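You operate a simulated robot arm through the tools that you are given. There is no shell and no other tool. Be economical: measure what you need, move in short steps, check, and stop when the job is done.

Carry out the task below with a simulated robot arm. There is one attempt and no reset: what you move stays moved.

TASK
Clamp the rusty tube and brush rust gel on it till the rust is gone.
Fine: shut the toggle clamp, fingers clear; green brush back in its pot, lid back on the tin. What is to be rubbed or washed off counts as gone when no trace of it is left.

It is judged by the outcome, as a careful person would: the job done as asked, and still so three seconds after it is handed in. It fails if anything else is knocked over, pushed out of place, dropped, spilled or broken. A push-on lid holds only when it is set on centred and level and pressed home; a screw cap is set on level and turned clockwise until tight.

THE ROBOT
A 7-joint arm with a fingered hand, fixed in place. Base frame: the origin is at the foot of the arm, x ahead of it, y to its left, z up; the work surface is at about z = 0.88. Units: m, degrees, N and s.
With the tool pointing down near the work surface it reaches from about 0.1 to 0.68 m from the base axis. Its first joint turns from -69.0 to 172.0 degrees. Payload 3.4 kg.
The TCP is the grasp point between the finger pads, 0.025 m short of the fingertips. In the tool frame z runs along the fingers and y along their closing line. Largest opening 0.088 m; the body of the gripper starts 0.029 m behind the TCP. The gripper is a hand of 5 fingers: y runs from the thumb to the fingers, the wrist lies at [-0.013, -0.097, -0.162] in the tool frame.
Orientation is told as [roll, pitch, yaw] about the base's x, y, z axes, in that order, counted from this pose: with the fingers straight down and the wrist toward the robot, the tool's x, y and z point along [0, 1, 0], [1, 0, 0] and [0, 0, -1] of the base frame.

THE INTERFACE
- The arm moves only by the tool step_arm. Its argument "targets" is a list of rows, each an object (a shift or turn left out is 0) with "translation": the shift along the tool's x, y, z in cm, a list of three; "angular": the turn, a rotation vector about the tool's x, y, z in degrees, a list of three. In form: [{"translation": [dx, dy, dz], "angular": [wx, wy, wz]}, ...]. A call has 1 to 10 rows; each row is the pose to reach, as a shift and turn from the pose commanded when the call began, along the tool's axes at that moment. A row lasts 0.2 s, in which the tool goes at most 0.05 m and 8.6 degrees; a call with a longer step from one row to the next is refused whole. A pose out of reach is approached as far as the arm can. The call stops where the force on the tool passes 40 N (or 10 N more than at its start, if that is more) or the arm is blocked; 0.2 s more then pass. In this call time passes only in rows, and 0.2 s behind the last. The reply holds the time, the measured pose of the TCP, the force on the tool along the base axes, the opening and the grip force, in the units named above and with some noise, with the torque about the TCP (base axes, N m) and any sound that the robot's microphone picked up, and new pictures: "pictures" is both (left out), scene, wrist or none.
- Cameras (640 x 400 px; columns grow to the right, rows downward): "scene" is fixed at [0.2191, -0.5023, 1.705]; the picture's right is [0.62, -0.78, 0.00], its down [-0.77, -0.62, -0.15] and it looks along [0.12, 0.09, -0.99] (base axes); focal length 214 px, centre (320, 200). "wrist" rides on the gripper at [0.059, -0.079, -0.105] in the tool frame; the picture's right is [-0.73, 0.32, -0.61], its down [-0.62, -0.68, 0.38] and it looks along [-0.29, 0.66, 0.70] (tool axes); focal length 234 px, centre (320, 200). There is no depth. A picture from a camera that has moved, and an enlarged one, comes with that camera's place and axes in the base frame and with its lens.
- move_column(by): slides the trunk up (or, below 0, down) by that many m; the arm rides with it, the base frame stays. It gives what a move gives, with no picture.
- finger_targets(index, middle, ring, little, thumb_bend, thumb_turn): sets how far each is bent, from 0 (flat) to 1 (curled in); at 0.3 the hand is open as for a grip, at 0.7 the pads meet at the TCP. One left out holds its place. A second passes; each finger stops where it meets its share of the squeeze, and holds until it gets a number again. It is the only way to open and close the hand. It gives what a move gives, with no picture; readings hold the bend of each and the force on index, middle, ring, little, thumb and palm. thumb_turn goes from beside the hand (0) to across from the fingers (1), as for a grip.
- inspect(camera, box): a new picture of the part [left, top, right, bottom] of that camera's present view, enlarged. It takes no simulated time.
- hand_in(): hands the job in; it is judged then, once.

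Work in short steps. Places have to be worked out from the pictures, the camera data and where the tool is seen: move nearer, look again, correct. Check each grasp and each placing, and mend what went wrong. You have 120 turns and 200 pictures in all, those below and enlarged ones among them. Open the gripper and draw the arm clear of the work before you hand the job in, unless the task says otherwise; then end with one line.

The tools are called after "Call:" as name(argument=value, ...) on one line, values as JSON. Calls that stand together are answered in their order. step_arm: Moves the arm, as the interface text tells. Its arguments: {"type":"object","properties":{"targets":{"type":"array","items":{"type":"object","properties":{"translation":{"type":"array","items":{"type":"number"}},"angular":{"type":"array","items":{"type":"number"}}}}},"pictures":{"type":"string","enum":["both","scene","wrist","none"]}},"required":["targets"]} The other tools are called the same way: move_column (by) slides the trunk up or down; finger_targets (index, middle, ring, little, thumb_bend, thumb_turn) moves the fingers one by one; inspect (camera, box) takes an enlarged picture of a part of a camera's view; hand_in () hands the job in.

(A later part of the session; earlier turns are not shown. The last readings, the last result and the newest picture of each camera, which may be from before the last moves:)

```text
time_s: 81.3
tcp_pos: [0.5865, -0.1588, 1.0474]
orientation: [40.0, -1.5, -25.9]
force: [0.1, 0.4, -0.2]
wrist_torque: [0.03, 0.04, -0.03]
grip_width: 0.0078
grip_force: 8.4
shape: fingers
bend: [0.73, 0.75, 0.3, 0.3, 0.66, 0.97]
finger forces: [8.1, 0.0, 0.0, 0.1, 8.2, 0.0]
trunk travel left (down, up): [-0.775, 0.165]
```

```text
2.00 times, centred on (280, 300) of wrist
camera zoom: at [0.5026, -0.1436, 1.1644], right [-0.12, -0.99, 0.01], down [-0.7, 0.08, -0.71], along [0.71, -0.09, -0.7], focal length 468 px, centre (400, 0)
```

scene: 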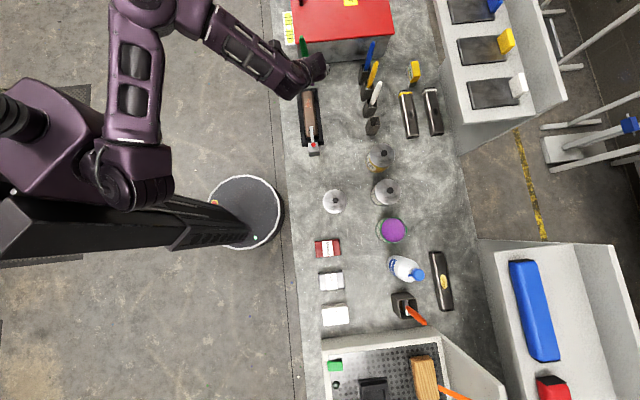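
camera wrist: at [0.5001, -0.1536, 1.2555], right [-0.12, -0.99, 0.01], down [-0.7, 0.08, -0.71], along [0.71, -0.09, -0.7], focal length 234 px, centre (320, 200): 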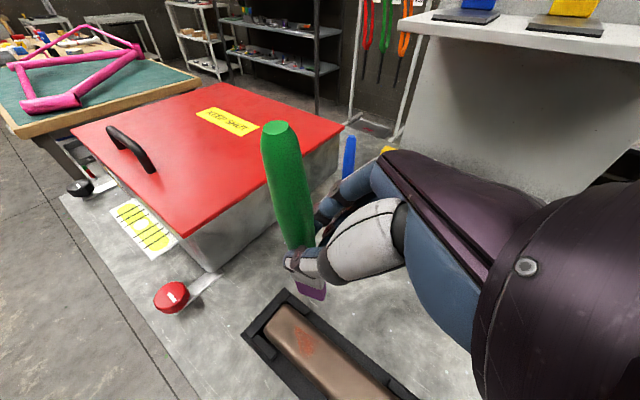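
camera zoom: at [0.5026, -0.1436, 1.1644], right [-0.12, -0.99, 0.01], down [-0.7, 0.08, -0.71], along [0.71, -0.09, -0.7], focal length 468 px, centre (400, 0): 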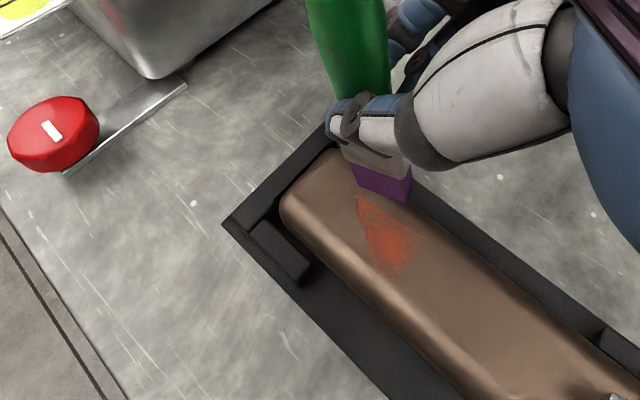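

Descending should put the tip on the patch. I lower until light contact.

Call:
step_arm(targets=[{"translation": [-0.6, 0, 0.8]}, {"translation": [-1.2, 0, 1.45]}, {"translation": [-1.5, 0, 1.8]}, {"translation": [-1.75, 0, 2.1]}], pictures="none")

Call:
inspect(camera="wrist", box=[160, 200, 400, 400])

```text
time_s: 82.3
tcp_pos: [0.5853, -0.1612, 1.0222]
orientation: [39.9, -1.6, -25.9]
force: [0.3, 1.0, 0.6]
wrist_torque: [0.01, 0.0, -0.01]
grip_width: 0.0075
grip_force: 8.7
shape: fingers
bend: [0.73, 0.75, 0.3, 0.3, 0.66, 0.97]
finger forces: [8.3, 0.1, 0.0, 0.0, 8.1, 0.0]
trunk travel left (down, up): [-0.775, 0.165]
```

```text
2.00 times, centred on (280, 300) of wrist
camera zoom: at [0.502, -0.1442, 1.1388], right [-0.12, -0.99, 0.01], down [-0.7, 0.08, -0.71], along [0.71, -0.09, -0.7], focal length 468 px, centre (400, 0)
```

zoom: 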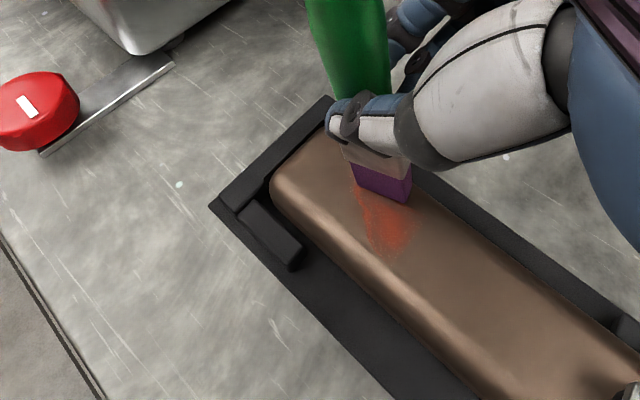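

Just touching. I press 4 mm further and stroke over the patch.

Call:
step_arm(targets=[{"translation": [-0.26, 0, 0.31]}, {"translation": [-0.76, -1.35, -0.11]}, {"translation": [-1.41, -2.39, -0.65]}, {"translation": [-1.1, -1.13, -0.4]}, {"translation": [-0.02, -0.49, 0.52]}, {"translation": [-0.55, -1.48, 0.06]}, {"translation": [-1.65, -1.9, -0.85]}, {"translation": [-1.28, -0.46, -0.55]}, {"translation": [-0.47, 0.13, 0.14]}, {"translation": [-0.87, -0.95, -0.2]}], pictures="none")

Call:
inspect(camera="wrist", box=[160, 200, 400, 400])

```text
time_s: 84.5
tcp_pos: [0.574, -0.1615, 1.0181]
orientation: [39.9, -1.6, -25.9]
force: [0.3, 0.9, 4.7]
wrist_torque: [0.06, -0.12, 0.01]
grip_width: 0.0085
grip_force: 10.1
shape: fingers
bend: [0.73, 0.75, 0.3, 0.3, 0.67, 0.96]
finger forces: [10.1, 0.0, 0.1, 0.0, 9.1, 0.0]
trunk travel left (down, up): [-0.775, 0.165]
```

```text
2.00 times, centred on (280, 300) of wrist
camera zoom: at [0.4892, -0.1466, 1.1345], right [-0.12, -0.99, 0.01], down [-0.7, 0.08, -0.71], along [0.71, -0.09, -0.7], focal length 468 px, centre (400, 0)
```

zoom: 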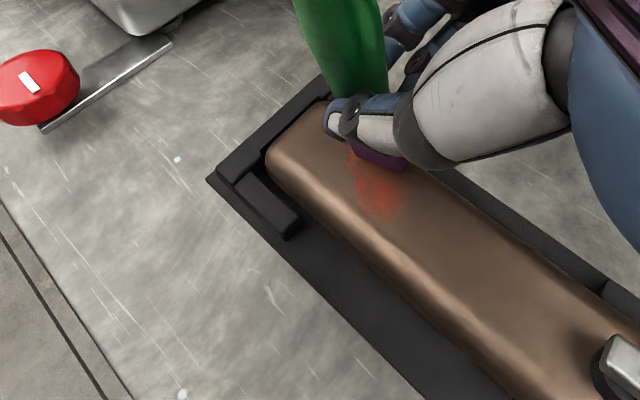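

The patch is fading; the tip lags behind the hand, so I shift the strokes further in -x.

Call:
step_arm(targets=[{"translation": [-0.5, -1.35, -0.42]}, {"translation": [-1.0, -2.7, -0.85]}, {"translation": [-1.55, -3.47, -1.3]}, {"translation": [-1.55, -2.35, -1.31]}, {"translation": [-0.71, -1.22, -0.6]}, {"translation": [-0.16, -1.57, -0.13]}, {"translation": [-0.66, -2.92, -0.56]}, {"translation": [-1.34, -3.6, -1.13]}, {"translation": [-1.18, -2.03, -0.99]}, {"translation": [-0.63, -2.38, -0.53]}], pictures="none")

Call:
inspect(camera="wrist", box=[160, 200, 400, 400])

```text
time_s: 86.7
tcp_pos: [0.5495, -0.1591, 1.018]
orientation: [39.9, -1.6, -25.9]
force: [-0.4, -1.0, 4.4]
wrist_torque: [-0.02, -0.1, -0.01]
grip_width: 0.0087
grip_force: 9.8
shape: fingers
bend: [0.73, 0.75, 0.3, 0.3, 0.66, 0.97]
finger forces: [10.2, 0.0, 0.1, 0.0, 9.2, 0.0]
trunk travel left (down, up): [-0.775, 0.165]
```

```text
2.00 times, centred on (280, 300) of wrist
camera zoom: at [0.4646, -0.1433, 1.1339], right [-0.12, -0.99, 0.01], down [-0.7, 0.08, -0.71], along [0.71, -0.09, -0.7], focal length 468 px, centre (400, 0)
```

zoom: 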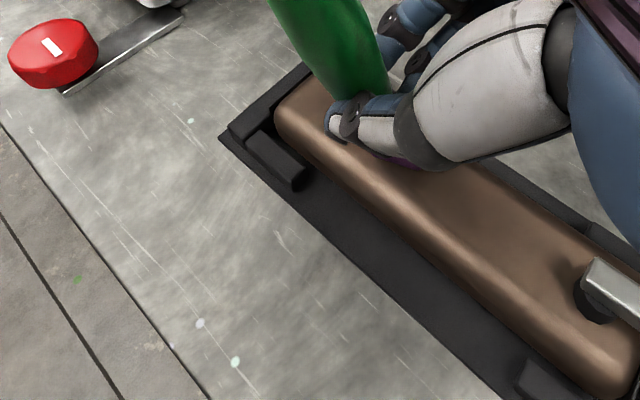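

No rust visible now from here. I lift up to inspect the whole tube.

Call:
step_arm(targets=[{"translation": [1.3, 0, -1.5]}, {"translation": [3.9, 0, -4.6]}, {"translation": [6.4, 0, -7.7]}, {"translation": [9, 0, -10.7]}], pictures="both")

Call:
inspect(camera="wrist", box=[200, 260, 392, 400])

Call:
inspect(camera="scene", box=[280, 70, 360, 165])

```text
time_s: 87.7
tcp_pos: [0.5423, -0.1644, 1.1504]
orientation: [40.0, -0.9, -26.7]
force: [-0.7, 0.0, -0.2]
wrist_torque: [0.01, -0.02, 0.0]
grip_width: 0.0083
grip_force: 7.6
shape: fingers
bend: [0.73, 0.75, 0.3, 0.3, 0.66, 0.97]
finger forces: [7.9, 0.0, 0.0, 0.0, 8.0, 0.0]
trunk travel left (down, up): [-0.775, 0.165]
camera wrist: at [0.461, -0.1477, 1.2687], right [-0.14, -0.99, 0.0], down [-0.7, 0.1, -0.7], along [0.7, -0.1, -0.71], focal length 234 px, centre (320, 200)
```

scene: 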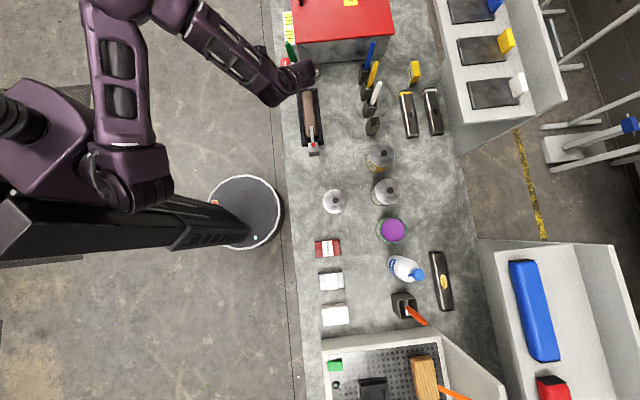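
wrist: 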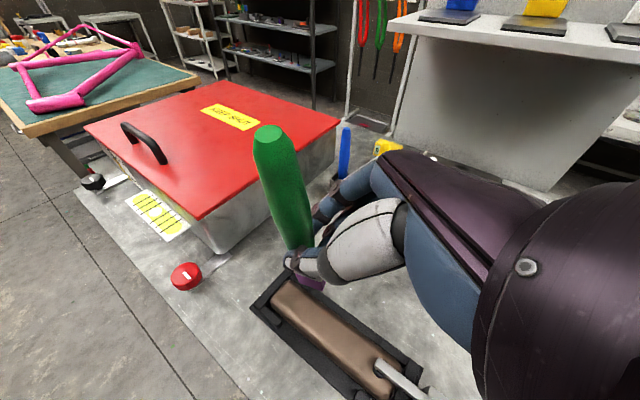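

```text
2.86 times, centred on (296, 330) of wrist
camera zoom: at [0.461, -0.1477, 1.2687], right [-0.14, -0.99, 0.0], down [-0.7, 0.1, -0.7], along [0.7, -0.1, -0.71], focal length 669 px, centre (389, -171)
```

zoom: 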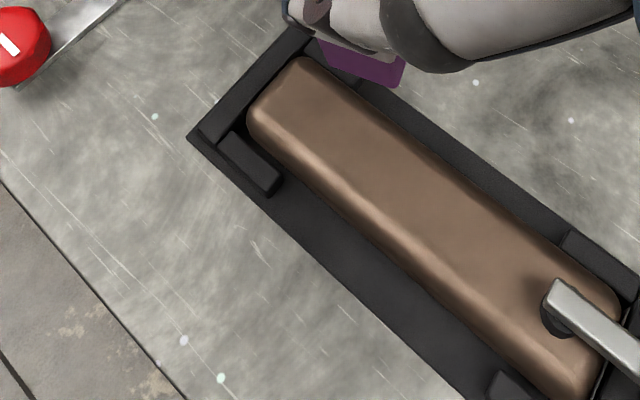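

```text
4.21 times, centred on (320, 118) of scene
camera zoom: at [0.2191, -0.5023, 1.705], right [0.62, -0.78, 0.0], down [-0.77, -0.62, -0.15], along [0.12, 0.09, -0.99], focal length 903 px, centre (320, 547)
```

zoom: 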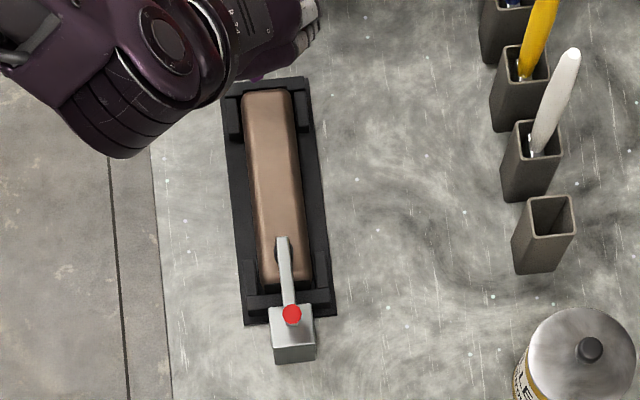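

The tube is clean. The brush is leaning ~8° in the grip; on the way to its pot I correct that and set yaw -40°, staying high above the other brushes.

Call:
step_arm(targets=[{"translation": [1.3, 0, -1.5]}, {"translation": [-0.5, 3.7, -3.5], "angular": [-0.5, 0.6, 2.5]}, {"translation": [-2.6, 7.3, -5.7], "angular": [-1, 1.1, 5]}, {"translation": [-4.7, 11, -7.8], "angular": [-1.4, 1.7, 7.5]}, {"translation": [-6.7, 14.7, -10], "angular": [-1.9, 2.3, 10]}, {"translation": [-8.8, 18.3, -12.1], "angular": [-2.4, 2.8, 12.6]}, {"translation": [-10.8, 22, -14.3], "angular": [-2.85, 3.4, 15.1]}], pictures="both")

Call:
inspect(camera="wrist", box=[160, 100, 400, 380])

Call:
inspect(camera="scene", box=[310, 50, 450, 150])

```text
time_s: 89.3
tcp_pos: [0.6674, -0.4145, 1.1992]
orientation: [42.8, 6.5, -39.1]
force: [0.6, -0.9, -1.4]
wrist_torque: [0.02, -0.01, 0.02]
grip_width: 0.0081
grip_force: 7.9
shape: fingers
bend: [0.73, 0.75, 0.3, 0.3, 0.66, 0.97]
finger forces: [8.0, 0.0, 0.1, 0.0, 7.9, 0.0]
trunk travel left (down, up): [-0.775, 0.165]
camera wrist: at [0.5988, -0.3957, 1.3265], right [-0.35, -0.93, -0.08], down [-0.71, 0.33, -0.62], along [0.61, -0.16, -0.78], focal length 234 px, centre (320, 200)
```

scene: 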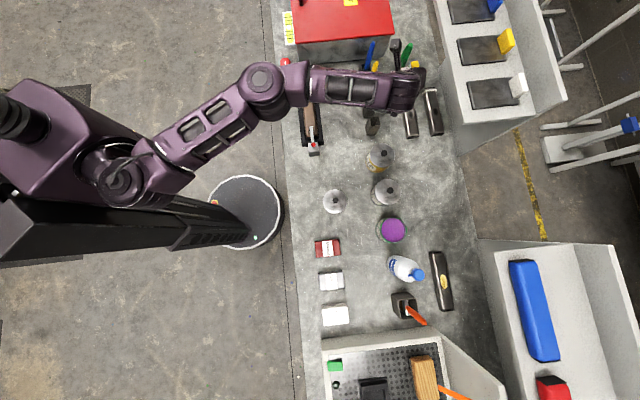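
wrist: 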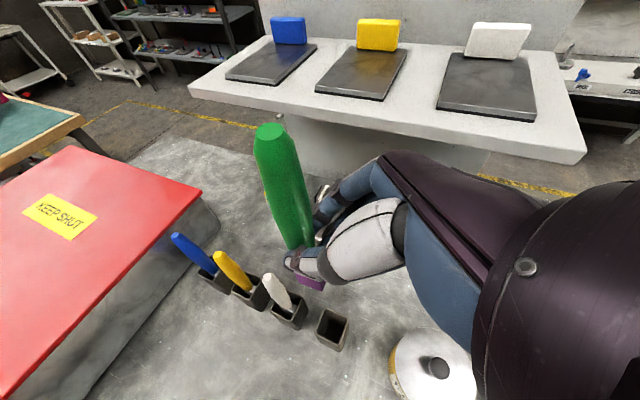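

```text
1.43 times, centred on (280, 240) of wrist
camera zoom: at [0.5988, -0.3957, 1.3265], right [-0.35, -0.93, -0.08], down [-0.71, 0.33, -0.62], along [0.61, -0.16, -0.78], focal length 334 px, centre (377, 143)
```

zoom: 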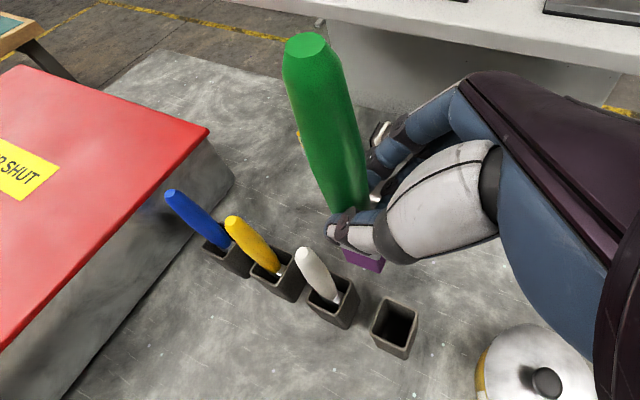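

```text
4.00 times, centred on (380, 100) of scene
camera zoom: at [0.2191, -0.5023, 1.705], right [0.62, -0.78, 0.0], down [-0.77, -0.62, -0.15], along [0.12, 0.09, -0.99], focal length 858 px, centre (80, 600)
```

zoom: 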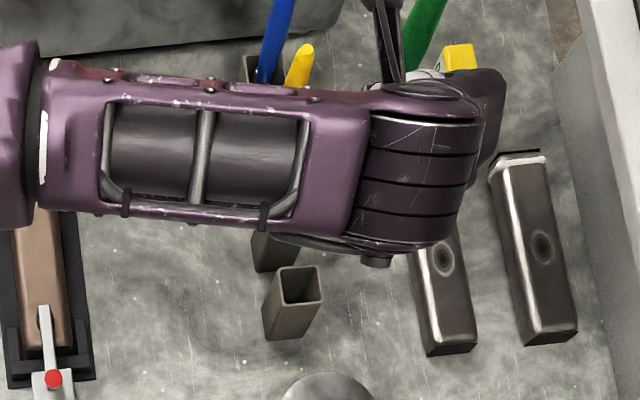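

The brush is vertical now. Tip ≈ (0.678,-0.399), pot centre ≈ (0.669,-0.406). I shift and lower until the tip is just above the pot.

Call:
step_arm(targets=[{"translation": [-1.2, 0.5, 0.4]}, {"translation": [-3.6, 0.7, 2.8]}, {"translation": [-6.3, 0.9, 5.5]}, {"translation": [-9.1, 1.1, 8.15]}], pictures="none")

Call:
inspect(camera="wrist", box=[200, 200, 440, 400])

Call:
inspect(camera="scene", box=[310, 50, 450, 150])

```text
time_s: 90.3
tcp_pos: [0.6579, -0.4175, 1.0789]
orientation: [42.8, 6.4, -39.0]
force: [0.9, -0.9, 0.0]
wrist_torque: [0.0, 0.02, -0.01]
grip_width: 0.0078
grip_force: 8.1
shape: fingers
bend: [0.73, 0.75, 0.3, 0.3, 0.66, 0.97]
finger forces: [8.0, 0.0, 0.1, 0.1, 8.0, 0.0]
trunk travel left (down, up): [-0.775, 0.165]
```

```text
2.00 times, centred on (320, 300) of wrist
camera zoom: at [0.5893, -0.3985, 1.2049], right [-0.35, -0.93, -0.08], down [-0.71, 0.32, -0.62], along [0.61, -0.16, -0.78], focal length 468 px, centre (320, 0)
```

zoom: 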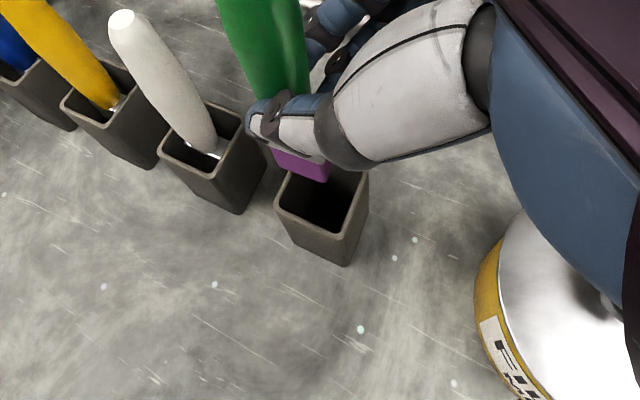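

```text
4.00 times, centred on (380, 100) of scene
camera zoom: at [0.2191, -0.5023, 1.705], right [0.62, -0.78, 0.0], down [-0.77, -0.62, -0.15], along [0.12, 0.09, -0.99], focal length 858 px, centre (80, 600)
```

zoom: 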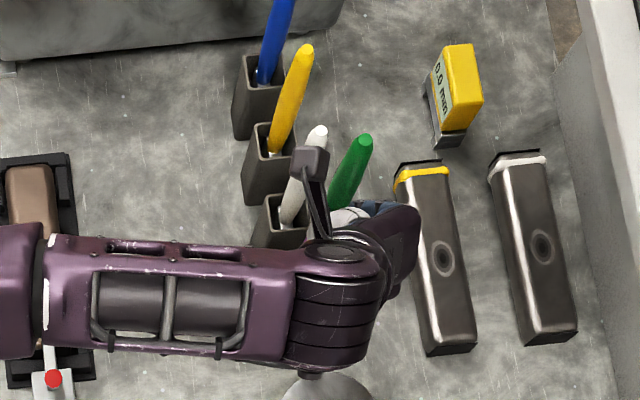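

Tip is ~6 mm too far in (+x,+y) relative to the pot centre. I correct and lower 2 cm, then check.

Call:
step_arm(targets=[{"translation": [-0.57, 0, -0.53]}, {"translation": [-1.92, 0.22, 0.93]}], pictures="none")

Call:
inspect(camera="wrist", box=[200, 200, 440, 400])

```text
time_s: 90.9
tcp_pos: [0.6541, -0.4232, 1.0601]
orientation: [42.9, 6.4, -39.2]
force: [0.0, -0.2, -0.2]
wrist_torque: [-0.01, 0.01, 0.01]
grip_width: 0.0077
grip_force: 7.9
shape: fingers
bend: [0.73, 0.75, 0.3, 0.3, 0.66, 0.97]
finger forces: [7.9, 0.0, 0.1, 0.0, 8.0, 0.0]
trunk travel left (down, up): [-0.775, 0.165]
```

```text
2.00 times, centred on (320, 300) of wrist
camera zoom: at [0.5844, -0.4039, 1.1851], right [-0.35, -0.93, -0.08], down [-0.71, 0.32, -0.62], along [0.61, -0.16, -0.78], focal length 468 px, centre (320, 0)
```

zoom: 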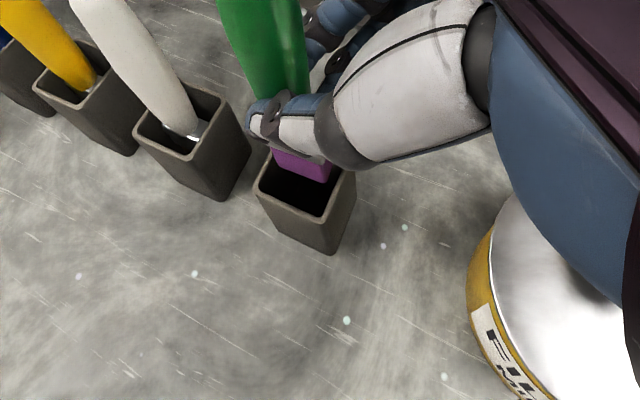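

Aligned with the pot centre. I lower 3 cm into the pot and check force.

Call:
step_arm(targets=[{"translation": [-0.68, 0.11, 0.73]}, {"translation": [-1.35, 0.23, 1.46]}, {"translation": [-2.03, 0.34, 2.19]}], pictures="none")

Call:
inspect(camera="wrist", box=[200, 200, 440, 400])

```text
time_s: 91.7
tcp_pos: [0.6537, -0.4241, 1.0299]
orientation: [42.8, 6.4, -39.1]
force: [0.3, -0.2, -0.7]
wrist_torque: [0.02, -0.01, 0.04]
grip_width: 0.008
grip_force: 8.1
shape: fingers
bend: [0.73, 0.75, 0.3, 0.3, 0.66, 0.97]
finger forces: [8.0, 0.0, 0.0, 0.0, 8.0, 0.0]
trunk travel left (down, up): [-0.775, 0.165]
```

```text
2.00 times, centred on (320, 300) of wrist
camera zoom: at [0.5839, -0.404, 1.1556], right [-0.35, -0.93, -0.08], down [-0.71, 0.32, -0.63], along [0.61, -0.16, -0.78], focal length 468 px, centre (320, 0)
```

zoom: 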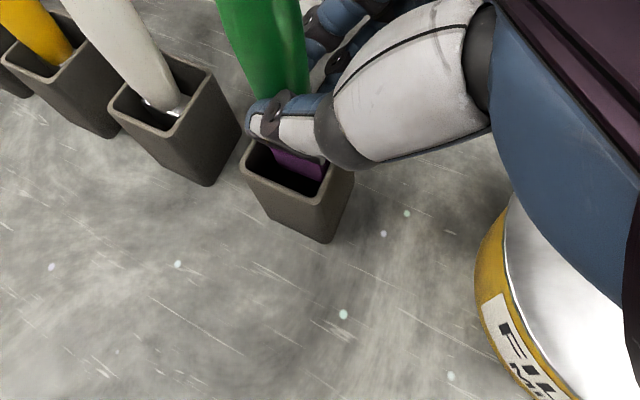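

Bristles are inside the pot. I lower another 2.5 cm carefully.

Call:
step_arm(targets=[{"translation": [-0.68, 0.11, 0.73]}, {"translation": [-1.2, 0.2, 1.3]}, {"translation": [-1.69, 0.28, 1.82]}], pictures="none")

Call:
inspect(camera="wrist", box=[200, 200, 440, 400])

```text
time_s: 92.5
tcp_pos: [0.6527, -0.4241, 1.0066]
orientation: [42.7, 6.3, -39.1]
force: [-0.5, -0.4, 0.0]
wrist_torque: [-0.03, -0.03, 0.0]
grip_width: 0.008
grip_force: 8.1
shape: fingers
bend: [0.73, 0.75, 0.3, 0.3, 0.66, 0.97]
finger forces: [8.0, 0.0, 0.1, 0.0, 8.0, 0.0]
trunk travel left (down, up): [-0.775, 0.165]
```

```text
2.00 times, centred on (320, 300) of wrist
camera zoom: at [0.5837, -0.4042, 1.1309], right [-0.35, -0.93, -0.08], down [-0.71, 0.32, -0.63], along [0.61, -0.16, -0.78], focal length 468 px, centre (320, 0)
```

zoom: 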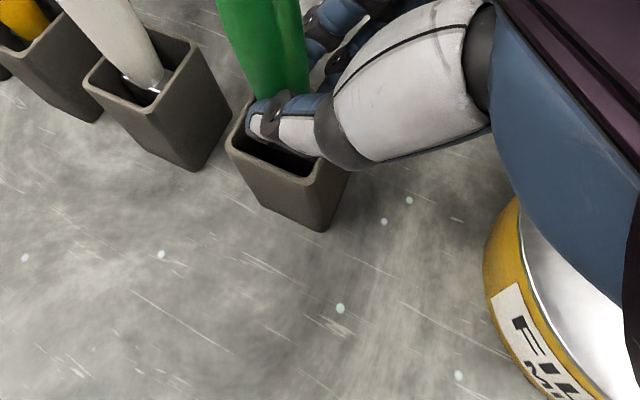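

Still no contact and fingertips well above the rim. I lower another 1.5 cm until the brush touches bottom.

Call:
step_arm(targets=[{"translation": [-0.34, 0.06, 0.36]}, {"translation": [-0.68, 0.11, 0.73]}, {"translation": [-1.01, 0.17, 1.09]}, {"translation": [-1.35, 0.22, 1.46]}], pictures="none")

Call:
inspect(camera="wrist", box=[200, 140, 440, 380])

```text
time_s: 93.5
tcp_pos: [0.651, -0.4233, 0.9878]
orientation: [42.8, 6.2, -39.1]
force: [1.1, 0.6, 4.9]
wrist_torque: [0.01, -0.08, -0.03]
grip_width: 0.008
grip_force: 9.7
shape: fingers
bend: [0.73, 0.75, 0.3, 0.3, 0.66, 0.96]
finger forces: [9.2, 0.0, 0.0, 0.0, 8.5, 0.1]
trunk travel left (down, up): [-0.775, 0.165]
```

```text
1.67 times, centred on (320, 260) of wrist
camera zoom: at [0.5827, -0.4028, 1.1129], right [-0.35, -0.93, -0.08], down [-0.71, 0.32, -0.63], along [0.61, -0.16, -0.77], focal length 390 px, centre (320, 100)
```

zoom: 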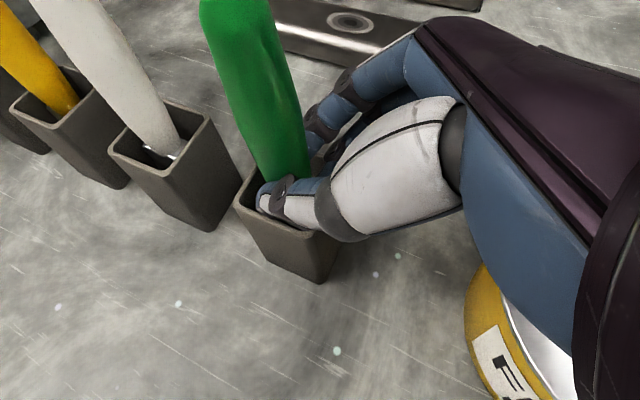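

The brush stands on the pot floor (4.9 N). I release gently.

Call:
finger_targets(index=0.5, middle=0.5, thumb_bend=0.5)

Call:
finger_targets(index=0.3, middle=0.3, thumb_bend=0.3)

Call:
inspect(camera="wrist", box=[160, 100, 400, 380])

```text
time_s: 94.5
tcp_pos: [0.6519, -0.4228, 0.9861]
orientation: [42.7, 6.3, -39.1]
force: [-0.5, 1.1, 3.9]
wrist_torque: [0.03, -0.06, 0.02]
grip_width: 0.0412
grip_force: 1.9
shape: fingers
bend: [0.5, 0.53, 0.3, 0.3, 0.5, 0.97]
finger forces: [0.0, 3.7, 0.0, 0.0, 0.0, 0.0]
trunk travel left (down, up): [-0.775, 0.165]
```

```text
time_s: 95.5
tcp_pos: [0.6511, -0.4237, 0.9863]
orientation: [42.7, 6.3, -39.1]
force: [-0.5, 0.0, -0.1]
wrist_torque: [-0.04, 0.01, 0.01]
grip_width: 0.0844
grip_force: 0.1
shape: fingers
bend: [0.3, 0.3, 0.3, 0.3, 0.3, 0.97]
finger forces: [0.0, 0.0, 0.0, 0.0, 0.0, 0.1]
trunk travel left (down, up): [-0.775, 0.165]
```

```text
1.43 times, centred on (280, 240) of wrist
camera zoom: at [0.5837, -0.4036, 1.1112], right [-0.35, -0.93, -0.08], down [-0.71, 0.32, -0.63], along [0.61, -0.16, -0.78], focal length 334 px, centre (377, 143)
```

zoom: 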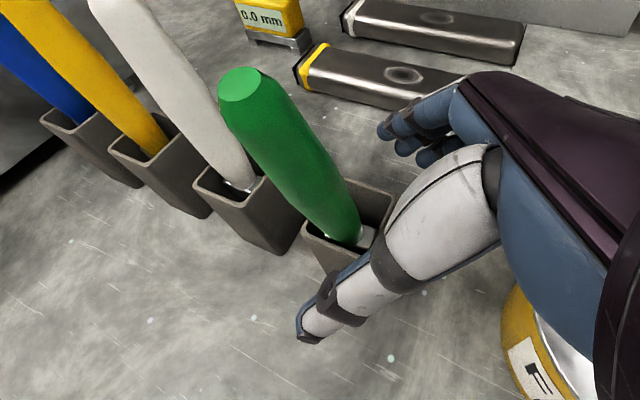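

The brush leans in its pot, away from the hand. I retreat backward-up along the tool axis.

Call:
step_arm(targets=[{"translation": [0, 0, -2]}, {"translation": [0, 0, -5]}, {"translation": [0, 0, -9]}, {"translation": [3, 0, -13]}, {"translation": [5, 0, -16]}], pictures="both")

Call:
inspect(camera="wrist", box=[100, 100, 400, 350])

Call:
inspect(camera="scene", box=[340, 30, 440, 150])

```text
time_s: 96.7
tcp_pos: [0.62, -0.4911, 1.1377]
orientation: [42.9, 6.5, -39.0]
force: [-0.3, -0.3, 0.4]
wrist_torque: [-0.01, 0.0, 0.02]
grip_width: 0.0844
grip_force: 0.0
shape: fingers
bend: [0.3, 0.3, 0.3, 0.3, 0.3, 0.97]
finger forces: [0.1, 0.1, 0.0, 0.0, 0.0, 0.0]
trunk travel left (down, up): [-0.775, 0.165]
camera wrist: at [0.5513, -0.4715, 1.2631], right [-0.35, -0.93, -0.08], down [-0.71, 0.32, -0.62], along [0.61, -0.16, -0.78], focal length 234 px, centre (320, 200)
```

scene: 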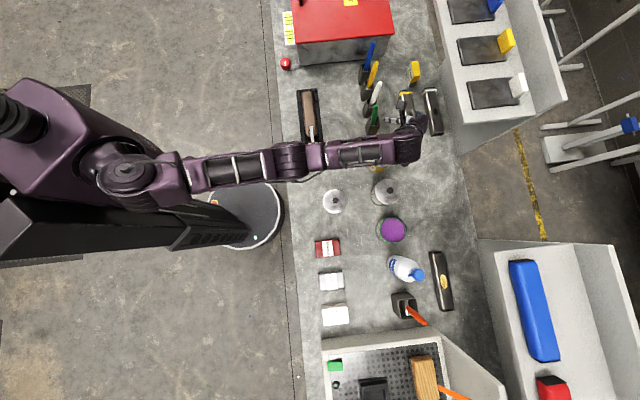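
wrist: 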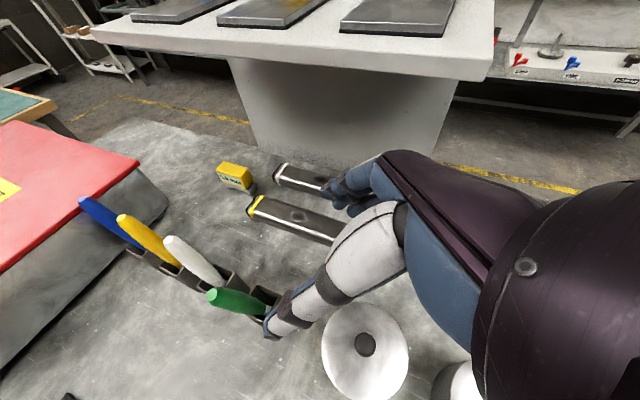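

```text
1.60 times, centred on (250, 225) of wrist
camera zoom: at [0.5513, -0.4715, 1.2631], right [-0.35, -0.93, -0.08], down [-0.71, 0.32, -0.62], along [0.61, -0.16, -0.78], focal length 375 px, centre (432, 160)
```

zoom: 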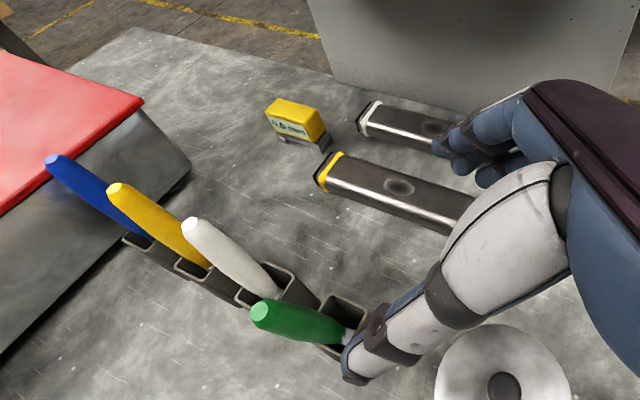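

```text
3.33 times, centred on (390, 90) of scene
camera zoom: at [0.2191, -0.5023, 1.705], right [0.62, -0.78, 0.0], down [-0.77, -0.62, -0.15], along [0.12, 0.09, -0.99], focal length 715 px, centre (87, 567)
```

zoom: 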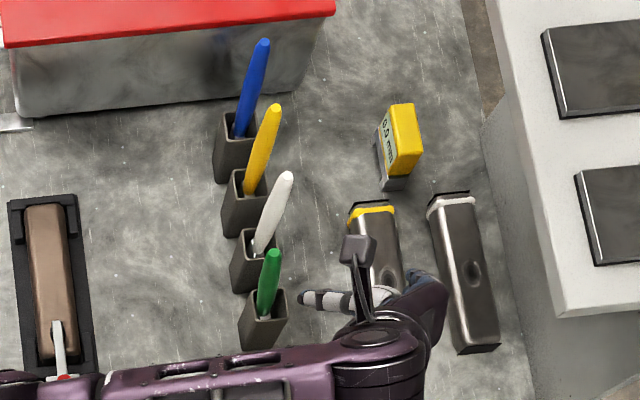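

Brush is back in its pot. Now I return to the vertical hand pose above the lid at (0.351,-0.469).

Call:
step_arm(targets=[{"translation": [-1, -2.6, -2], "angular": [-0.9, -6.1, -0.2]}, {"translation": [-4, -6, -2.5], "angular": [-1.8, -12.2, -0.4]}, {"translation": [-7, -9.2, -2.8], "angular": [-2.7, -18.3, -0.6]}, {"translation": [-10, -12.4, -2.8], "angular": [-3.7, -24.5, -0.8]}, {"translation": [-13, -15.5, -2.8], "angular": [-4.6, -30.6, -1]}, {"translation": [-16, -18.5, -2.8], "angular": [-5.5, -36.7, -1.2]}, {"translation": [-18.1, -21.3, -2.8], "angular": [-6.4, -42.8, -1.4]}], pictures="both")

```text
time_s: 98.3
tcp_pos: [0.3503, -0.4683, 1.0601]
orientation: [-0.3, -0.1, -40.1]
force: [-0.1, -0.2, -1.2]
wrist_torque: [-0.01, -0.01, -0.04]
grip_width: 0.0845
grip_force: 0.0
shape: fingers
bend: [0.3, 0.3, 0.3, 0.3, 0.3, 0.98]
finger forces: [0.0, 0.1, 0.1, 0.0, 0.0, 0.0]
trunk travel left (down, up): [-0.775, 0.165]
camera wrist: at [0.3282, -0.3713, 1.1649], right [-0.22, -0.76, 0.61], down [-0.92, -0.04, -0.38], along [0.32, -0.65, -0.69], focal length 234 px, centre (320, 200)
```

scene: 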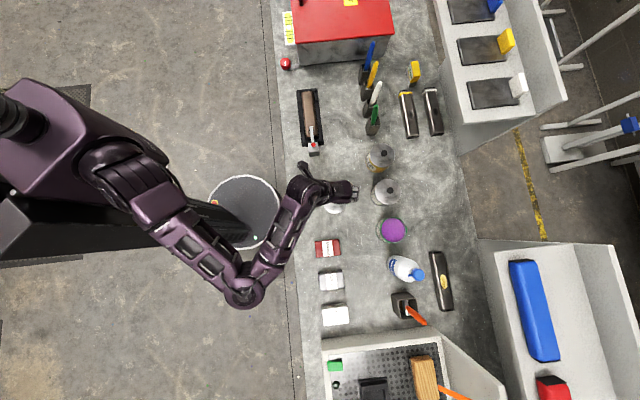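
wrist: 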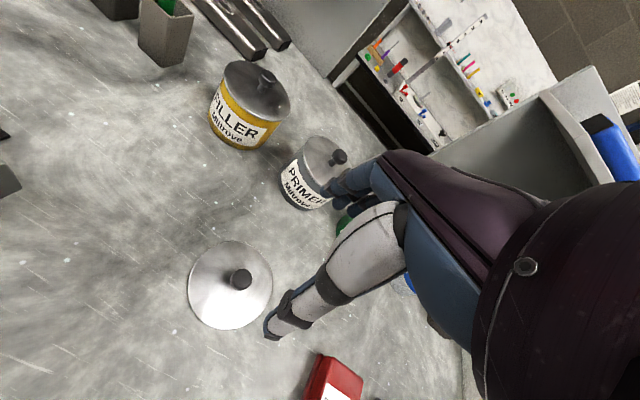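

Elbow-right again, and the knob is at ≈(0.348,-0.471). I descend to just above grip height.

Call:
step_arm(targets=[{"translation": [-0.5, 0, 4]}, {"translation": [-0.5, 0, 8]}, {"translation": [-0.5, 0, 12]}, {"translation": [-0.5, 0, 13.2]}], pictures="none")

Call:
inspect(camera="wrist", box=[220, 150, 460, 390])

```text
time_s: 99.3
tcp_pos: [0.3485, -0.4725, 0.9261]
orientation: [-0.1, 0.0, -40.1]
force: [0.0, 0.9, -0.8]
wrist_torque: [0.01, -0.01, -0.03]
grip_width: 0.0844
grip_force: 0.0
shape: fingers
bend: [0.3, 0.3, 0.3, 0.3, 0.3, 0.98]
finger forces: [0.0, 0.0, 0.0, 0.0, 0.0, 0.1]
trunk travel left (down, up): [-0.775, 0.165]
```

```text
1.67 times, centred on (340, 270) of wrist
camera zoom: at [0.3253, -0.3759, 1.0316], right [-0.22, -0.76, 0.61], down [-0.92, -0.04, -0.38], along [0.32, -0.65, -0.69], focal length 390 px, centre (287, 83)
```

zoom: 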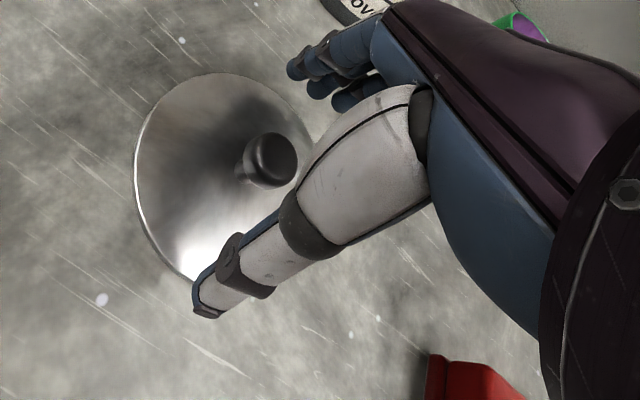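

Matches the earlier good grip view. I lower 6 mm, nudge 1.5 mm and close.

Call:
step_arm(targets=[{"translation": [0.15, 0, 0.3]}, {"translation": [0.15, 0, 0.55]}], pictures="none")

Call:
finger_targets(index=0.7, middle=0.7, thumb_bend=0.7)

Call:
inspect(camera="wrist", box=[220, 150, 460, 390])

```text
time_s: 99.9
tcp_pos: [0.3498, -0.4705, 0.9205]
orientation: [-0.2, 0.0, -40.1]
force: [0.4, 0.6, -0.7]
wrist_torque: [-0.04, 0.01, 0.0]
grip_width: 0.0845
grip_force: 0.1
shape: fingers
bend: [0.3, 0.3, 0.3, 0.3, 0.3, 0.98]
finger forces: [0.0, 0.0, 0.1, 0.0, 0.0, 0.0]
trunk travel left (down, up): [-0.775, 0.165]
```

```text
time_s: 100.9
tcp_pos: [0.3489, -0.4709, 0.9212]
orientation: [-0.3, 0.0, -40.1]
force: [0.0, 0.3, 0.9]
wrist_torque: [0.01, 0.01, -0.02]
grip_width: 0.0088
grip_force: 3.4
shape: fingers
bend: [0.66, 0.67, 0.3, 0.3, 0.64, 0.97]
finger forces: [2.0, 1.8, 0.1, 0.1, 3.9, 0.0]
trunk travel left (down, up): [-0.775, 0.165]
```

```text
1.67 times, centred on (340, 270) of wrist
camera zoom: at [0.3263, -0.3745, 1.0262], right [-0.22, -0.76, 0.61], down [-0.92, -0.04, -0.38], along [0.31, -0.65, -0.7], focal length 390 px, centre (287, 83)
```

zoom: 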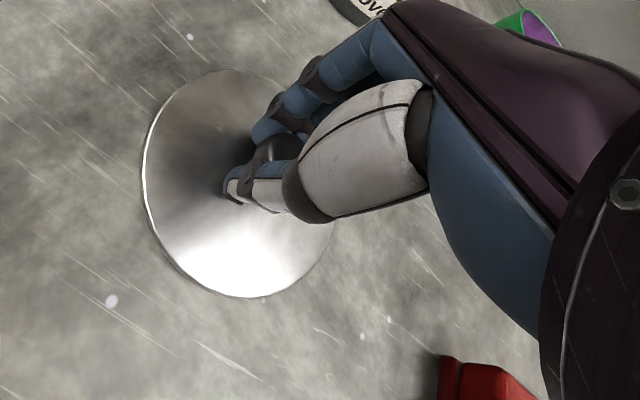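

Grip matches the first one. I lift and carry the lid back above the tin.

Call:
step_arm(targets=[{"translation": [0, 0, -2]}, {"translation": [0, 0, -6]}, {"translation": [0, 0, -10]}, {"translation": [0, 0, -14]}, {"translation": [-3, 3.4, -14]}, {"translation": [-6, 6.8, -14]}, {"translation": [-9, 10.2, -14]}, {"translation": [-12, 13.6, -14]}, {"translation": [-14.8, 16.9, -14]}], pictures="both")

Call:
inspect(camera="wrist", box=[160, 150, 400, 390])

```text
time_s: 102.9
tcp_pos: [0.3851, -0.6922, 1.0607]
orientation: [-0.4, 0.0, -40.0]
force: [-0.2, -0.8, -0.2]
wrist_torque: [-0.03, -0.02, -0.01]
grip_width: 0.0081
grip_force: 2.6
shape: fingers
bend: [0.67, 0.68, 0.3, 0.3, 0.65, 0.97]
finger forces: [1.6, 1.0, 0.0, 0.0, 3.0, 0.1]
trunk travel left (down, up): [-0.775, 0.165]
camera wrist: at [0.3628, -0.5964, 1.1667], right [-0.22, -0.76, 0.61], down [-0.92, -0.04, -0.38], along [0.31, -0.65, -0.69], focal length 234 px, centre (320, 200)
```

scene: 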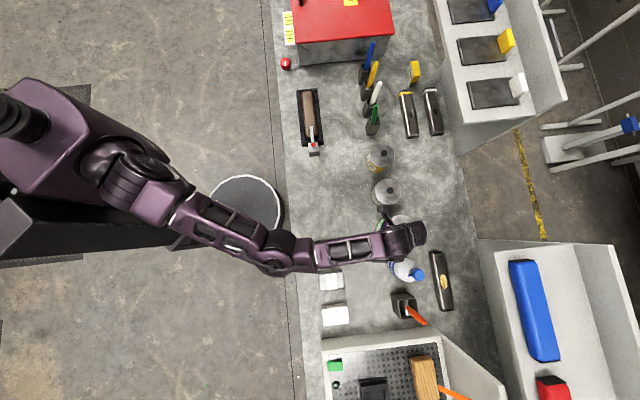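
wrist: 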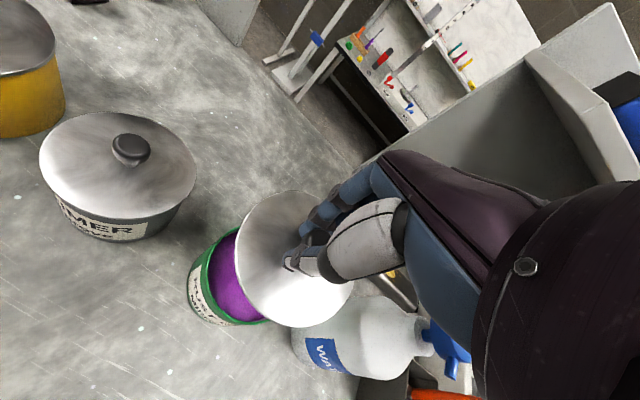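

```text
1.67 times, centred on (280, 270) of wrist
camera zoom: at [0.3628, -0.5964, 1.1667], right [-0.22, -0.76, 0.61], down [-0.92, -0.04, -0.38], along [0.31, -0.65, -0.69], focal length 390 px, centre (387, 83)
```

zoom: 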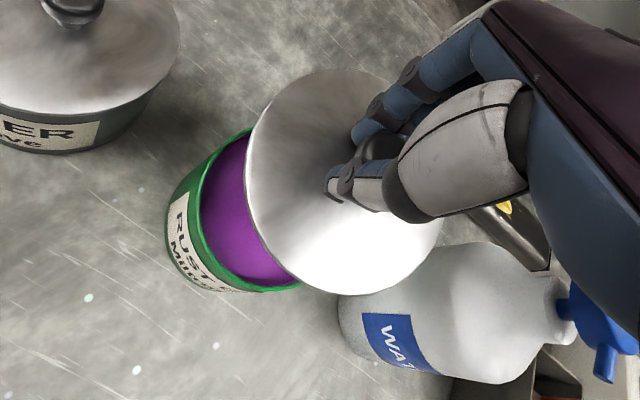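

The lid sits ~6 mm further toward -y in the grip than originally, so I compensate by +6 mm in y and lower to just above the rim.

Call:
step_arm(targets=[{"translation": [0.46, -0.39, 0]}, {"translation": [0.46, -0.39, 2.5]}, {"translation": [0.46, -0.39, 4.5]}], pictures="none")

Call:
inspect(camera="wrist", box=[160, 150, 400, 390])

Call:
inspect(camera="scene", box=[340, 180, 460, 280])

```text
time_s: 103.7
tcp_pos: [0.384, -0.6871, 1.0157]
orientation: [-0.1, 0.0, -40.1]
force: [0.2, 0.0, 0.2]
wrist_torque: [0.02, 0.05, 0.01]
grip_width: 0.0081
grip_force: 2.8
shape: fingers
bend: [0.67, 0.68, 0.3, 0.3, 0.65, 0.97]
finger forces: [1.7, 1.0, 0.0, 0.1, 3.0, 0.0]
trunk travel left (down, up): [-0.775, 0.165]
```

```text
1.67 times, centred on (280, 270) of wrist
camera zoom: at [0.3606, -0.5904, 1.1212], right [-0.22, -0.76, 0.61], down [-0.92, -0.04, -0.38], along [0.31, -0.65, -0.7], focal length 390 px, centre (387, 83)
```

zoom: 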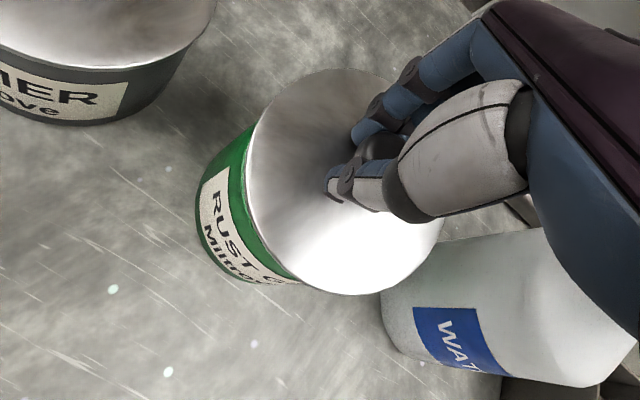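

```text
4.00 times, centred on (400, 230) of scene
camera zoom: at [0.2191, -0.5023, 1.705], right [0.62, -0.78, 0.0], down [-0.77, -0.62, -0.15], along [0.12, 0.09, -0.99], focal length 858 px, centre (0, 80)
```

zoom: 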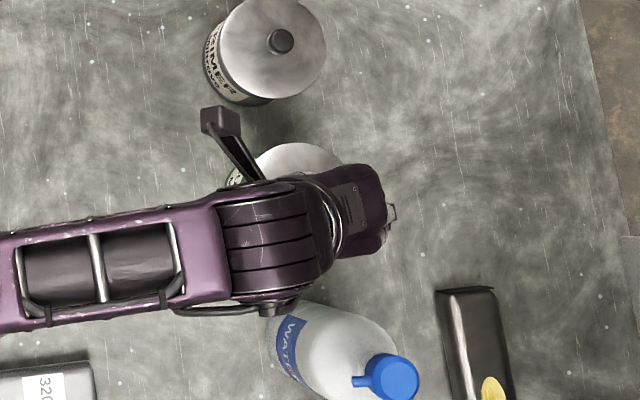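

The lid also looks slightly higher in the grip, which explains most of the apparent shift; I take back 4 mm of the correction and lower 1.2 cm for a look at the gap.

Call:
step_arm(targets=[{"translation": [-0.3, 0.26, 0.4]}, {"translation": [-0.3, 0.26, 1.2]}], pictures="none")

Call:
inspect(camera="wrist", box=[200, 180, 392, 340])

Call:
inspect(camera="scene", box=[370, 205, 420, 240])

```text
time_s: 104.3
tcp_pos: [0.384, -0.6893, 1.0035]
orientation: [-0.3, 0.0, -40.1]
force: [-0.1, -0.2, -0.8]
wrist_torque: [0.0, -0.03, 0.01]
grip_width: 0.0082
grip_force: 2.7
shape: fingers
bend: [0.67, 0.68, 0.3, 0.3, 0.65, 0.97]
finger forces: [1.7, 1.0, 0.1, 0.1, 3.0, 0.1]
trunk travel left (down, up): [-0.775, 0.165]
```

```text
2.50 times, centred on (296, 260) of wrist
camera zoom: at [0.3608, -0.5942, 1.1092], right [-0.22, -0.76, 0.61], down [-0.92, -0.04, -0.38], along [0.31, -0.65, -0.7], focal length 585 px, centre (380, 50)
```

zoom: 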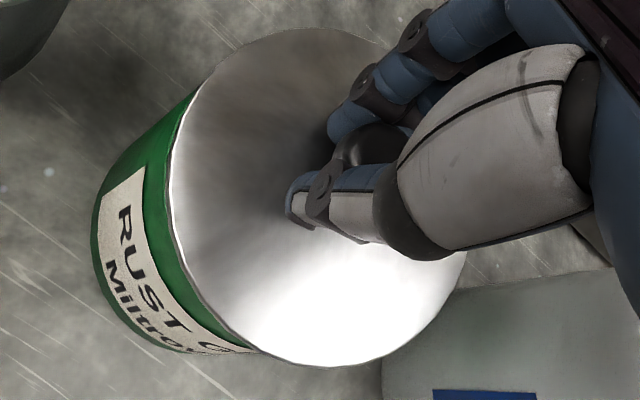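

```text
11.43 times, centred on (395, 222) of scene
camera zoom: at [0.2191, -0.5023, 1.705], right [0.62, -0.78, 0.0], down [-0.77, -0.62, -0.15], along [0.12, 0.09, -0.99], focal length 2451 px, centre (-537, -57)
```

zoom: 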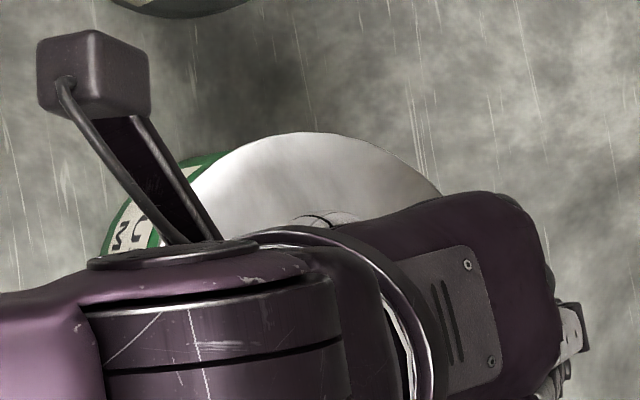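

Comparing lid and tin outlines, the lid is ~2–2.5 mm off toward (-x,-y). I correct that and lower onto the rim.

Call:
step_arm(targets=[{"translation": [0.24, 0.06, 0]}, {"translation": [0.24, 0.06, 0.5]}, {"translation": [0.24, 0.06, 1.0]}, {"translation": [0.24, 0.06, 1.4]}], pictures="none")

Call:
inspect(camera="wrist", box=[200, 180, 392, 340])

```text
time_s: 105.3
tcp_pos: [0.3859, -0.6887, 0.9903]
orientation: [-0.2, 0.0, -40.0]
force: [0.9, 1.0, 1.5]
wrist_torque: [0.02, -0.02, 0.0]
grip_width: 0.0051
grip_force: 2.1
shape: fingers
bend: [0.67, 0.68, 0.3, 0.3, 0.67, 0.97]
finger forces: [1.4, 1.1, 0.0, 0.1, 2.7, 0.0]
trunk travel left (down, up): [-0.775, 0.165]
```

```text
2.50 times, centred on (296, 260) of wrist
camera zoom: at [0.3624, -0.5925, 1.0962], right [-0.22, -0.76, 0.61], down [-0.92, -0.04, -0.38], along [0.31, -0.65, -0.69], focal length 585 px, centre (380, 50)
```

zoom: 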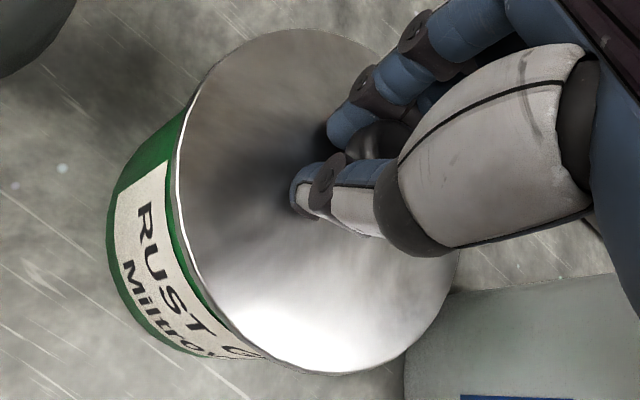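

The lid is resting on the rim (fingers begin to slide). I release, rise, and check its seating before pressing.

Call:
finger_targets(index=0.3, middle=0.3, thumb_bend=0.3)

Call:
step_arm(targets=[{"translation": [0, 0, -2]}, {"translation": [0, 0, -5]}, {"translation": [3, -3, -7]}, {"translation": [5, -6, -8]}], pictures="none")

Call:
inspect(camera="wrist", box=[180, 180, 420, 380])

Call:
inspect(camera="scene", box=[360, 175, 424, 250])

```text
time_s: 106.3
tcp_pos: [0.3843, -0.6895, 0.9903]
orientation: [0.0, 0.0, -40.2]
force: [1.0, -1.6, 0.7]
wrist_torque: [0.01, -0.01, 0.0]
grip_width: 0.0845
grip_force: 0.0
shape: fingers
bend: [0.3, 0.3, 0.3, 0.3, 0.3, 0.97]
finger forces: [0.0, 0.0, 0.0, 0.0, 0.0, 0.0]
trunk travel left (down, up): [-0.775, 0.165]
```

```text
time_s: 107.3
tcp_pos: [0.3701, -0.6118, 1.0723]
orientation: [-0.1, -0.1, -40.2]
force: [-0.1, -0.6, 0.5]
wrist_torque: [0.02, -0.01, 0.02]
grip_width: 0.0845
grip_force: 0.1
shape: fingers
bend: [0.3, 0.3, 0.3, 0.3, 0.3, 0.97]
finger forces: [0.0, 0.0, 0.0, 0.0, 0.0, 0.0]
trunk travel left (down, up): [-0.775, 0.165]
```

```text
2.00 times, centred on (300, 280) of wrist
camera zoom: at [0.3476, -0.5147, 1.1766], right [-0.22, -0.76, 0.61], down [-0.92, -0.04, -0.38], along [0.31, -0.65, -0.7], focal length 468 px, centre (360, 40)
```

zoom: 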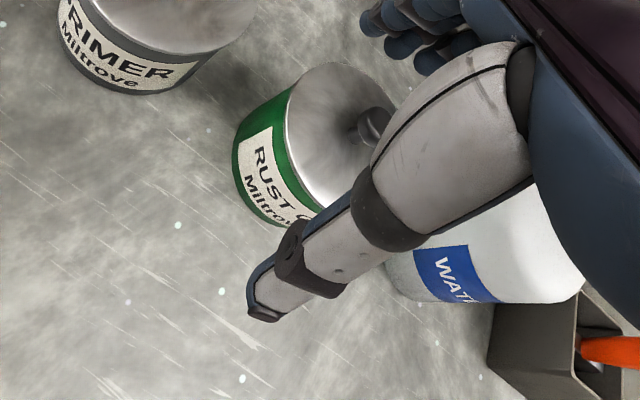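

```text
5.33 times, centred on (392, 212) of scene
camera zoom: at [0.2191, -0.5023, 1.705], right [0.62, -0.78, 0.0], down [-0.77, -0.62, -0.15], along [0.12, 0.09, -0.99], focal length 1144 px, centre (-64, 133)
```

zoom: 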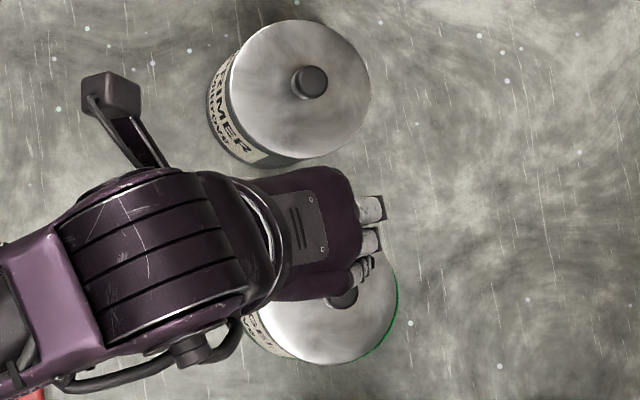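

A green sliver shows on the right in the scene view, so the lid is not yet centred. I move further away for an unobstructed view.

Call:
step_arm(targets=[{"translation": [3, -3.4, -1]}, {"translation": [6, -6.8, -2]}, {"translation": [9, -10.2, -2]}], pictures="none")

Call:
inspect(camera="scene", box=[368, 210, 418, 248])

Call:
inspect(camera="wrist", box=[280, 130, 420, 230])

```text
time_s: 108.1
tcp_pos: [0.3505, -0.4755, 1.0892]
orientation: [-0.2, 0.1, -40.0]
force: [-0.4, 0.2, -0.3]
wrist_torque: [-0.02, 0.02, -0.02]
grip_width: 0.0847
grip_force: 0.1
shape: fingers
bend: [0.3, 0.3, 0.3, 0.3, 0.3, 0.97]
finger forces: [0.0, 0.0, 0.0, 0.0, 0.0, 0.0]
trunk travel left (down, up): [-0.775, 0.165]
```

```text
10.53 times, centred on (393, 229) of scene
camera zoom: at [0.2191, -0.5023, 1.705], right [0.62, -0.78, 0.0], down [-0.77, -0.62, -0.15], along [0.12, 0.09, -0.99], focal length 2258 px, centre (-448, -105)
```

zoom: 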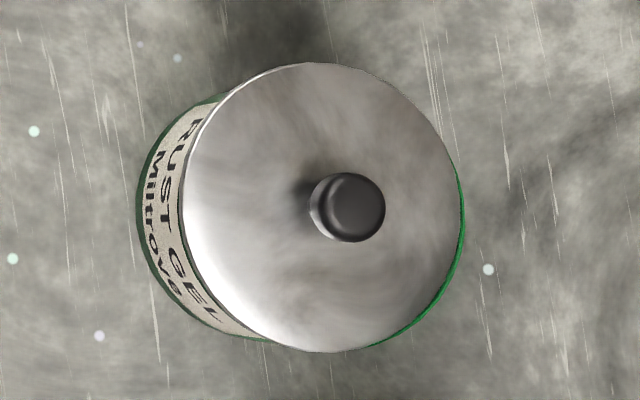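

```text
4.00 times, centred on (350, 180) of wrist
camera zoom: at [0.3282, -0.3797, 1.1957], right [-0.22, -0.76, 0.61], down [-0.92, -0.04, -0.38], along [0.31, -0.65, -0.7], focal length 937 px, centre (200, 280)
```

zoom: 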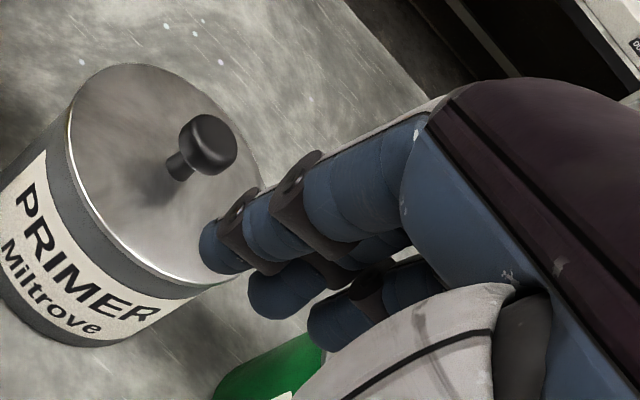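

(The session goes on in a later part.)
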